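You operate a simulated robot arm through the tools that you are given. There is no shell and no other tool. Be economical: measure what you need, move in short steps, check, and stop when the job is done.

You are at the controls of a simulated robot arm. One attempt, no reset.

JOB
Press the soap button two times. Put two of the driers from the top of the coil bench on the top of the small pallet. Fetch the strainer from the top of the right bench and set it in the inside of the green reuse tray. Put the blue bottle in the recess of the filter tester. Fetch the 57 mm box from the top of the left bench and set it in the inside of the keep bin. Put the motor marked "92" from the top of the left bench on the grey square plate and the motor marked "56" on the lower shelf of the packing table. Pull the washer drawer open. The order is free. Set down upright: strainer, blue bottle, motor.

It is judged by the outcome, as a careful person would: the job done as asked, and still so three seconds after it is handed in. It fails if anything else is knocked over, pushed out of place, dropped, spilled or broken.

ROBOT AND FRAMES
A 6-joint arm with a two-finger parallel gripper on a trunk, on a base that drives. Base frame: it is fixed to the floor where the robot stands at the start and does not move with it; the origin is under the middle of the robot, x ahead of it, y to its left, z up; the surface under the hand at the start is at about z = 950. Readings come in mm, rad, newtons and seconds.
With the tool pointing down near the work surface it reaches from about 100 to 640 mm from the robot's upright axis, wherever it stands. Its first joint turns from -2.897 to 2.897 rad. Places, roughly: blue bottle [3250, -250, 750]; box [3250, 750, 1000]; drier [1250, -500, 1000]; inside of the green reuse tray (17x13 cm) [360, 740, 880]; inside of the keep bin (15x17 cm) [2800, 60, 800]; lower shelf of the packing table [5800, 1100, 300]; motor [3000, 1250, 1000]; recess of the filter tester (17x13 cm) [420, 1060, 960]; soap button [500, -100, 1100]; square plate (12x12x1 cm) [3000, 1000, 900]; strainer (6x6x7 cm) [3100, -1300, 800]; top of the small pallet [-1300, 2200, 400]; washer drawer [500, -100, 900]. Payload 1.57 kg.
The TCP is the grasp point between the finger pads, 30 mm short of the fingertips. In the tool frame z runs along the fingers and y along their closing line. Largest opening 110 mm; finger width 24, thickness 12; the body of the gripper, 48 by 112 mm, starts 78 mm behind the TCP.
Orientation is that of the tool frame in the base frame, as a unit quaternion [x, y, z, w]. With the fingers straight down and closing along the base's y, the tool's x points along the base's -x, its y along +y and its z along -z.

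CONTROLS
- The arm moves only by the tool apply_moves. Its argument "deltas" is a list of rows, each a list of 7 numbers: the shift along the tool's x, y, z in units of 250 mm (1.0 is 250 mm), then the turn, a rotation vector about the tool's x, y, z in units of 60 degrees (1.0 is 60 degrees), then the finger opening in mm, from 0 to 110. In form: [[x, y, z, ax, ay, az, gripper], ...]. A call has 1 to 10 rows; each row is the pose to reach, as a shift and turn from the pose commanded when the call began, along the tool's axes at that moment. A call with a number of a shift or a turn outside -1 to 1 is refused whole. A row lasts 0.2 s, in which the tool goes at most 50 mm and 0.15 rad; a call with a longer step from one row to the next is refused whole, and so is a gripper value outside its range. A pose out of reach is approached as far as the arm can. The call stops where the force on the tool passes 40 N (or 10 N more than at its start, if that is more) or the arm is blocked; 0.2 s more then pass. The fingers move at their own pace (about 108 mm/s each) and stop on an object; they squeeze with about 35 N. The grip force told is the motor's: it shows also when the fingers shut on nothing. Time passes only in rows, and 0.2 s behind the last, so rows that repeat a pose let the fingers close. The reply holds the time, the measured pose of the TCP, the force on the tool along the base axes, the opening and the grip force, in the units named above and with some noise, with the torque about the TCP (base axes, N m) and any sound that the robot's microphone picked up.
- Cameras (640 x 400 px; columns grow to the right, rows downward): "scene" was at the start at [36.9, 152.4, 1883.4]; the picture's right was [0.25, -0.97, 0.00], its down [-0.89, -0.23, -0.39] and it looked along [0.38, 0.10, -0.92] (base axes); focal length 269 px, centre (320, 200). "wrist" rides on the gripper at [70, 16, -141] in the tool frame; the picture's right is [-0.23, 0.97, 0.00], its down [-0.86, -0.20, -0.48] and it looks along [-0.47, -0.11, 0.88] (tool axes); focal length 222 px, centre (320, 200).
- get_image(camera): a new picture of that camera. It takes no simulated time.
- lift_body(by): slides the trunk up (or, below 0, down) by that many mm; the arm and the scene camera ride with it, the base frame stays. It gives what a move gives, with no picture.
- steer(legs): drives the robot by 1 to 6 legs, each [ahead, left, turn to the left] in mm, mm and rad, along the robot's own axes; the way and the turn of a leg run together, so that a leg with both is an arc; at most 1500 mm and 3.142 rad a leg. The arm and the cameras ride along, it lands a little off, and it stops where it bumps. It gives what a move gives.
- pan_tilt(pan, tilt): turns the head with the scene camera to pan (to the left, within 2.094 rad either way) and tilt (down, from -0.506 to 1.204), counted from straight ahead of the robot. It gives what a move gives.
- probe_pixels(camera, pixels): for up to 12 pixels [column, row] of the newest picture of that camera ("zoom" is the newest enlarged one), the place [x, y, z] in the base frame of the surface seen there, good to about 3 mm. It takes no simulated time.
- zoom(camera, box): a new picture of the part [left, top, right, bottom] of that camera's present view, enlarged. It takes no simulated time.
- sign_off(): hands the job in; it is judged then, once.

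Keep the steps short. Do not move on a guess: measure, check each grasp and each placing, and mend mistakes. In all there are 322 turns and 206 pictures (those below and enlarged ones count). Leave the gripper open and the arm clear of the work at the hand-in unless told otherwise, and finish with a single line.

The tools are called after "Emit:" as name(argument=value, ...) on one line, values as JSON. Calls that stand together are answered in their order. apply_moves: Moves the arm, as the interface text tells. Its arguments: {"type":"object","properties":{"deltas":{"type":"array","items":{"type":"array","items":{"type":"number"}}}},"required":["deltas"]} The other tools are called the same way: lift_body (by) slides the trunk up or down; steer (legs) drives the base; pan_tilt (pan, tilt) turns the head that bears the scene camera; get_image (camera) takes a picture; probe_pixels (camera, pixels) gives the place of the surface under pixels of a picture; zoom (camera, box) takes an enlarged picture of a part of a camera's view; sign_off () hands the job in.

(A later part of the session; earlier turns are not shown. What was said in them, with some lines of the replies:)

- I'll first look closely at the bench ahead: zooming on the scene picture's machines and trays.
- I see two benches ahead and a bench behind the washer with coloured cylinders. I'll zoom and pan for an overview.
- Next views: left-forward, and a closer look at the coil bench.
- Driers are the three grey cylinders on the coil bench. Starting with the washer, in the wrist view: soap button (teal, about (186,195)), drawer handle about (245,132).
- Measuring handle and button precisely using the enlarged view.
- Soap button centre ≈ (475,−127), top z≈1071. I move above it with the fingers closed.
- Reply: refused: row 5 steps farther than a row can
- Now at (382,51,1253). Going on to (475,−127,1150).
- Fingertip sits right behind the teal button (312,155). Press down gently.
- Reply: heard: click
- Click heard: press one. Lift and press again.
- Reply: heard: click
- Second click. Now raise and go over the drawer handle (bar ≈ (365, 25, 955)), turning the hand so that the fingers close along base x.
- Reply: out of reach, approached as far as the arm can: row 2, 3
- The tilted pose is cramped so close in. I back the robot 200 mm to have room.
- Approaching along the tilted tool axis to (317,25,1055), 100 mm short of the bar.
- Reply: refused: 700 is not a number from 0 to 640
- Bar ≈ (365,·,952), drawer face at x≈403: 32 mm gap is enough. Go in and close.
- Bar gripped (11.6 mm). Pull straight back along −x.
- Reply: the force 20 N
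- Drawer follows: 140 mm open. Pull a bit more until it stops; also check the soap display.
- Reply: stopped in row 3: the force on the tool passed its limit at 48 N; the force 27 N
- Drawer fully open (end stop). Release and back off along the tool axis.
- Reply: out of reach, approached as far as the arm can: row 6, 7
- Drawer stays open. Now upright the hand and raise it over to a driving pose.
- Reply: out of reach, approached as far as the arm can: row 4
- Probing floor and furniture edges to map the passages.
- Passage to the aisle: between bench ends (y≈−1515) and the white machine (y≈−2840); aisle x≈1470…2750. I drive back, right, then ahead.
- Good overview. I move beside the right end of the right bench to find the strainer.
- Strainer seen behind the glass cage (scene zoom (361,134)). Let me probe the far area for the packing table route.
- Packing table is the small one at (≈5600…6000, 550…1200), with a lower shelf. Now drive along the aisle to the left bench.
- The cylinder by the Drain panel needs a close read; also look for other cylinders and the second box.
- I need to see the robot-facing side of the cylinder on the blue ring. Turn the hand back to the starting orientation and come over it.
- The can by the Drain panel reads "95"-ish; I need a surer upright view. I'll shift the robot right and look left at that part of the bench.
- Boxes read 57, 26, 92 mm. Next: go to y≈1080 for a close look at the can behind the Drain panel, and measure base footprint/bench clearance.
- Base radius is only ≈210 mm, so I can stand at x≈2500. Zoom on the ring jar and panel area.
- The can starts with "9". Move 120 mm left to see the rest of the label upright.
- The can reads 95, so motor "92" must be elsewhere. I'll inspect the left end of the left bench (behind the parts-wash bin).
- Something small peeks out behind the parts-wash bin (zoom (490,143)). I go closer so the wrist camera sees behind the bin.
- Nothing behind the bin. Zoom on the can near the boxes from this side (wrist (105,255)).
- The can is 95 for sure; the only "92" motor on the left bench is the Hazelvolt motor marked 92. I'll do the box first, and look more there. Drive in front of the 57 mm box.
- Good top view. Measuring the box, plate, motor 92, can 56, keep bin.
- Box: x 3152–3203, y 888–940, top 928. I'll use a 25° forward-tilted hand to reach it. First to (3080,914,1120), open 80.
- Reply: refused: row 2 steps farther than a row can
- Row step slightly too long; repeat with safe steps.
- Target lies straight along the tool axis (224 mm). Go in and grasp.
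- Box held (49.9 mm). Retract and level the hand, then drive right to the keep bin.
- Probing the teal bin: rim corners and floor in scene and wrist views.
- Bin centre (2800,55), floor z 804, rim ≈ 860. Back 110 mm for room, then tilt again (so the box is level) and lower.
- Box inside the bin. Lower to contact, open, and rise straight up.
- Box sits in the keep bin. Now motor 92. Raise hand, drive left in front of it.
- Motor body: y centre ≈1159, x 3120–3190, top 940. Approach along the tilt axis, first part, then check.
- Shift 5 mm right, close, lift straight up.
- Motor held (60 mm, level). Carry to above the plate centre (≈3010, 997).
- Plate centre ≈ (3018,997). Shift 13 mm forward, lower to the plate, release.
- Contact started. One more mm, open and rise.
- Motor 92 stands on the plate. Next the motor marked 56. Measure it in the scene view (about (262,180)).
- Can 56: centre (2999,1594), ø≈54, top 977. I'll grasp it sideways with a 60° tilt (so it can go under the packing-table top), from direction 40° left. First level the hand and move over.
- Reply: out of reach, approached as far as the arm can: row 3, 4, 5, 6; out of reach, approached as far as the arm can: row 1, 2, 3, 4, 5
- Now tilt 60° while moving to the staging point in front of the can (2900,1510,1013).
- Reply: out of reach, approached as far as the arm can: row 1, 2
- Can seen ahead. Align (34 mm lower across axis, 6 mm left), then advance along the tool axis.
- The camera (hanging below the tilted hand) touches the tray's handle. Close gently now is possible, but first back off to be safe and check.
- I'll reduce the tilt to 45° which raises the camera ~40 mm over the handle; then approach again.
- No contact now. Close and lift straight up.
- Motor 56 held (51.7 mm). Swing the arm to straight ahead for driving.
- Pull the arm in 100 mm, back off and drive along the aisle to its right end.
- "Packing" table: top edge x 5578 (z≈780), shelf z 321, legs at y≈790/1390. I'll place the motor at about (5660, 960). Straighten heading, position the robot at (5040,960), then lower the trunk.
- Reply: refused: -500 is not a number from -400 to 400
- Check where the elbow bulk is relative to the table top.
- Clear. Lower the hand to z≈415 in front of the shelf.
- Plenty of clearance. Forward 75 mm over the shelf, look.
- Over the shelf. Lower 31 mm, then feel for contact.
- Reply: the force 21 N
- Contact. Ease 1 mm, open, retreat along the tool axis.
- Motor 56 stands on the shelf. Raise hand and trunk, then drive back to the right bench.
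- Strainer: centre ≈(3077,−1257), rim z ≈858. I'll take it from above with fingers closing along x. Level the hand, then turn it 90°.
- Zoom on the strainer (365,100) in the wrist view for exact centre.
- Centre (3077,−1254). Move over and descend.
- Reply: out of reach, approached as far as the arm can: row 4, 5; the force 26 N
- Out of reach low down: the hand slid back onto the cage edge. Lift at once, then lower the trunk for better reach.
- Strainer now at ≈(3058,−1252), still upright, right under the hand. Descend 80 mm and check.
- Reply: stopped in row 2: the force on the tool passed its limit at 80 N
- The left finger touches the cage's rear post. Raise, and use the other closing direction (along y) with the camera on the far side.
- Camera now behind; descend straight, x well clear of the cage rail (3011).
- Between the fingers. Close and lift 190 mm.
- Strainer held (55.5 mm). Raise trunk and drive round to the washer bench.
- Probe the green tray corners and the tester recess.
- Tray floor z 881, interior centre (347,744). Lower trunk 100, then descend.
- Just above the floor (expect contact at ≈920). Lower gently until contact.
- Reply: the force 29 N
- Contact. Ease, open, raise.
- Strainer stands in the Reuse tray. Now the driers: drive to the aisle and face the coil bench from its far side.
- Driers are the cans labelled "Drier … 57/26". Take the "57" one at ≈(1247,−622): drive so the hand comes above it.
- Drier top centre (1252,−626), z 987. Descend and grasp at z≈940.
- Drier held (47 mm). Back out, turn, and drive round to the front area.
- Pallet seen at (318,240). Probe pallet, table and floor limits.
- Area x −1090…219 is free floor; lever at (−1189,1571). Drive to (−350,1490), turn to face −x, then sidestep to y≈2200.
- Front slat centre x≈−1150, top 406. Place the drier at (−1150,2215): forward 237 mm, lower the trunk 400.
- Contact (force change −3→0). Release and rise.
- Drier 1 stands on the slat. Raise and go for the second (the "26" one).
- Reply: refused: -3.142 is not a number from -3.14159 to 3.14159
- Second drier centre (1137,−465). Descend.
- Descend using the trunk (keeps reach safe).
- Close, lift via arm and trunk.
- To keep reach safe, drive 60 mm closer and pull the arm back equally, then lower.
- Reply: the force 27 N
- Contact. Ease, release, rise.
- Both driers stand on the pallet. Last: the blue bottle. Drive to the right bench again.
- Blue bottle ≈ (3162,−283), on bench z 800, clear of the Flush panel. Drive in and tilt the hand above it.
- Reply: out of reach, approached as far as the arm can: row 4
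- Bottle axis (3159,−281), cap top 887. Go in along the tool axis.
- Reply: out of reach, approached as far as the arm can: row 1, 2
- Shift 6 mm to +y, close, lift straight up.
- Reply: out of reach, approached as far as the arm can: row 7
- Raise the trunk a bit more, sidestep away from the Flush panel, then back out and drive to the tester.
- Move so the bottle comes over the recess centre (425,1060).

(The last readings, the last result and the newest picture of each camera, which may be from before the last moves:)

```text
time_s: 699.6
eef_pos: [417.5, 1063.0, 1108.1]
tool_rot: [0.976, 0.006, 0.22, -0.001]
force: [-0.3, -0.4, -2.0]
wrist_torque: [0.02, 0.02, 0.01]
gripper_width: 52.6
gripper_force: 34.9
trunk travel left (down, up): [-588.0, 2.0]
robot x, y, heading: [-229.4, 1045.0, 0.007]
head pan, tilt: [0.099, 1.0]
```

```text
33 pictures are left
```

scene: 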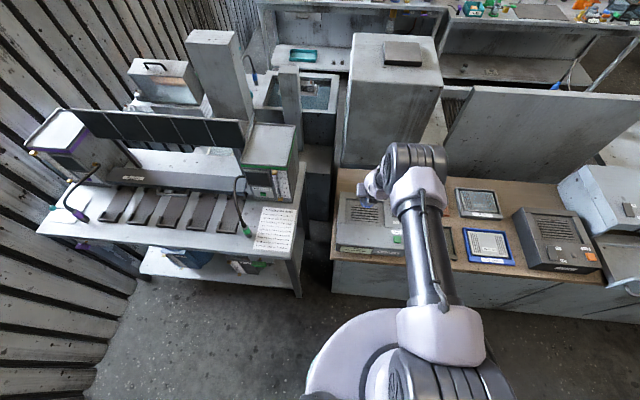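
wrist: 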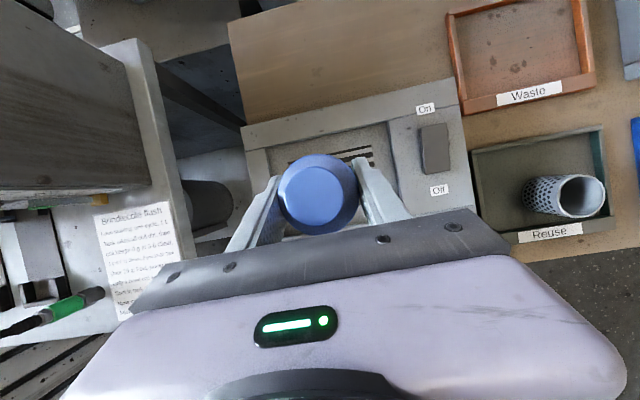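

Emit:
zoom(camera="scene", box=[325, 175, 425, 260])

Emit:
probe_pixels(camera="zoom", pixels=[[150, 170], [125, 170], [150, 290], [340, 290], [120, 280], [240, 260], [365, 230], [240, 285], [240, 310], [100, 230]])

```text
4.71 times, centred on (375, 218) of scene
```

zoom: 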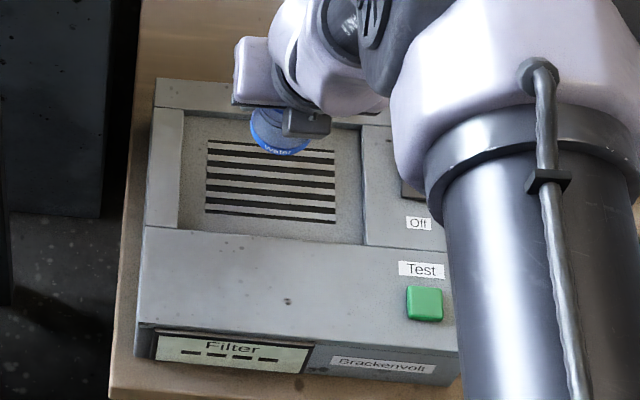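

```text
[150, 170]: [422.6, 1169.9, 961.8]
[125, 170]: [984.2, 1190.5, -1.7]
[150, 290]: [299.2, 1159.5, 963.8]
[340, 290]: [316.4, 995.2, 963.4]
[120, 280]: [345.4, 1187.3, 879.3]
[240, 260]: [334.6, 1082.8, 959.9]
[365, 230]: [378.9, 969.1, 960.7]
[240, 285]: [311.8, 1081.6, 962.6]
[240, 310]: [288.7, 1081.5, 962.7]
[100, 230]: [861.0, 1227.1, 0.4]
```

Recess spans x≈355–487, y≈980–1145; the bottle is centred. Lower via trunk.

Emit:
lift_body(by=-106)

Emit:
get_image(camera="wrist")

```text
time_s: 701.0
eef_pos: [416.7, 1062.0, 1001.9]
tool_rot: [0.975, 0.006, 0.221, -0.002]
force: [0.6, 0.0, -2.7]
wrist_torque: [0.04, 0.03, 0.02]
gripper_width: 52.5
gripper_force: 34.9
trunk travel left (down, up): [-482.0, 108.0]
robot x, y, heading: [-230.7, 1048.1, 0.003]
head pan, tilt: [0.099, 1.0]
```

```text
31 pictures are left
```

wrist: 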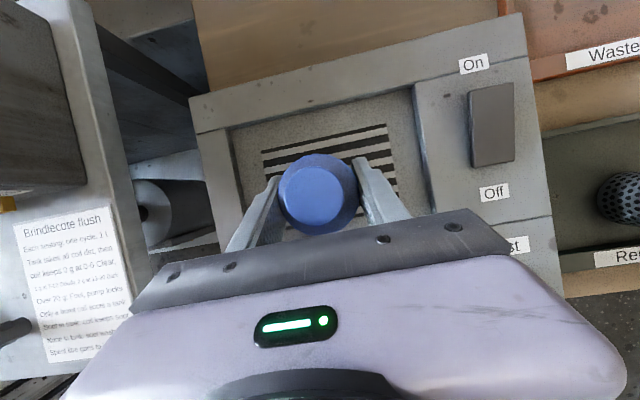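

Emit:
apply_moves(deltas=[[-0.004, 0, 0.009, 0, 0, 0, 0], [-0.0085, 0, 0.018, 0, 0, 0, 0]])

```text
time_s: 701.6
eef_pos: [417.6, 1062.2, 1000.7]
tool_rot: [0.975, 0.007, 0.223, -0.002]
force: [-1.0, 0.6, 17.9]
wrist_torque: [0.3, 0.27, 0.04]
gripper_width: 52.9
gripper_force: 34.9
trunk travel left (down, up): [-482.0, 108.0]
robot x, y, heading: [-232.8, 1048.0, -0.001]
head pan, tilt: [0.099, 1.0]
```

Contact. Ease, release, and withdraw along the tool axis.

Emit:
apply_moves(deltas=[[0.003, 0, -0.008, 0, 0, 0, 0], [0.003, 0, -0.008, 0, 0, 0, 62], [0.003, 0, -0.008, 0, 0, 0, 80], [0.003, 0, -0.008, 0, 0, 0, 80], [0.003, 0, -0.1, 0, 0, 0, 80], [0.003, 0, -0.28, 0, 0, 0, 80], [0.003, 0, -0.46, 0, 0, 0, 80], [0.003, 0, -0.64, 0, 0, 0, 80]])

Emit:
get_image(camera="wrist")

```text
time_s: 703.4
eef_pos: [348.2, 1061.9, 1143.6]
tool_rot: [0.975, 0.006, 0.22, 0.002]
force: [0.3, -0.2, 0.4]
wrist_torque: [-0.04, 0.0, -0.01]
gripper_width: 80.1
gripper_force: 0.0
out of reach, approached as far as the arm can: row 5
trunk travel left (down, up): [-482.0, 108.0]
robot x, y, heading: [-236.3, 1046.0, 0.001]
head pan, tilt: [0.099, 1.0]
```

```text
30 pictures are left
```

wrist: 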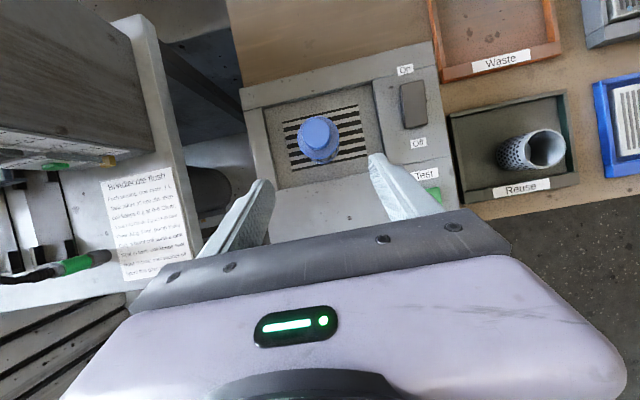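

Bottle stands in the recess. Back off and take a final check of the bench and drawer.

Emit:
steer(legs=[[-350, 0, 0]])

Emit:
pan_tilt(pan=-0.5, tilt=0.65)

Emit:
get_image(camera="scene")

Emit:
get_image(camera="wrist")

```text
time_s: 705.7
eef_pos: [1.3, 1064.4, 1143.0]
tool_rot: [0.976, 0.009, 0.219, 0.002]
force: [-1.9, -0.7, -0.1]
wrist_torque: [-0.01, -0.01, -0.02]
gripper_width: 80.1
gripper_force: 0.0
trunk travel left (down, up): [-482.0, 108.0]
robot x, y, heading: [-579.3, 1043.7, 0.008]
head pan, tilt: [0.099, 1.0]
```

```text
time_s: 706.7
eef_pos: [1.9, 1063.9, 1142.2]
tool_rot: [0.976, 0.009, 0.22, 0.002]
force: [0.3, 0.4, 0.5]
wrist_torque: [-0.03, -0.01, 0.0]
gripper_width: 80.0
gripper_force: 0.1
trunk travel left (down, up): [-482.0, 108.0]
robot x, y, heading: [-577.3, 1043.8, 0.01]
head pan, tilt: [-0.499, 0.649]
```

```text
29 pictures are left
```

scene: 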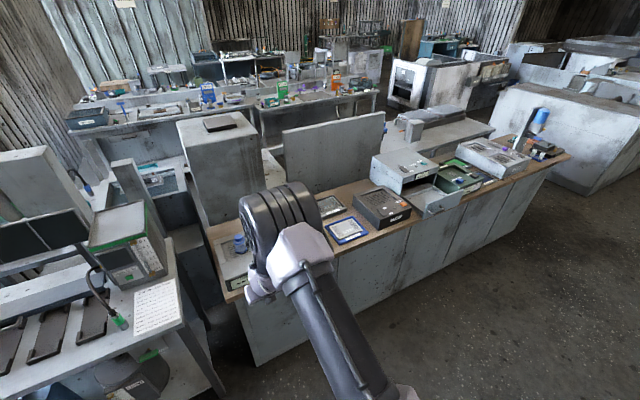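

```text
28 pictures are left
```

wrist: 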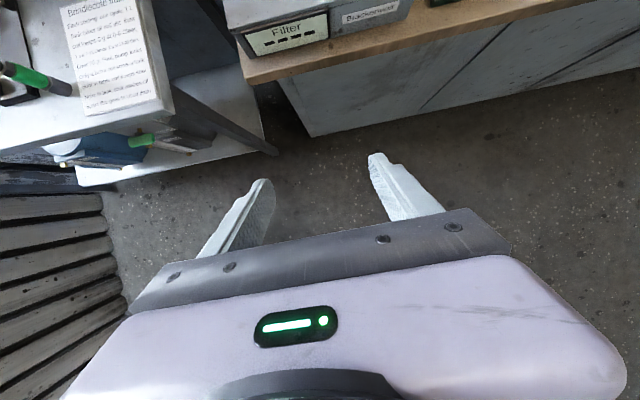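

Drawer is open and everything stands. One last zoom at the left bench from here for a stray "92" mark.

Emit:
zoom(camera="scene", box=[60, 75, 260, 140])

Emit:
zoom(camera="scene", box=[220, 60, 390, 140])

```text
3.20 times, centred on (160, 108) of scene
```

zoom: 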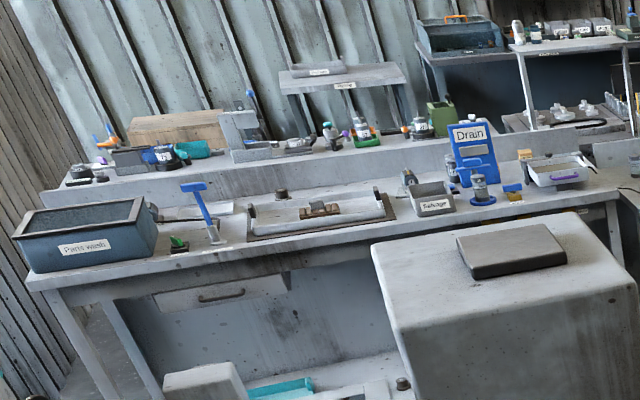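

```text
3.76 times, centred on (305, 100) of scene
```

zoom: 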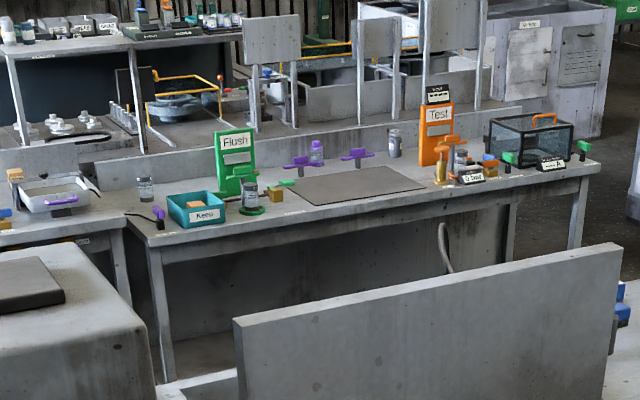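

No other "92" motor is visible, every placing has been checked, the gripper is open and the arm is clear. Handing in.

Emit:
sign_off()

```text
The job is handed in.
```

Handed in with every step done, though the "92" motor is my best reading: I put the Hazelvolt unit marked "92 V" on the plate because no motor on the left bench is marked plain "92". The hand also brushed the tray handle on the left bench and pressed on the cage rail beside the strainer (80 N at one point); neither looked moved afterwards.
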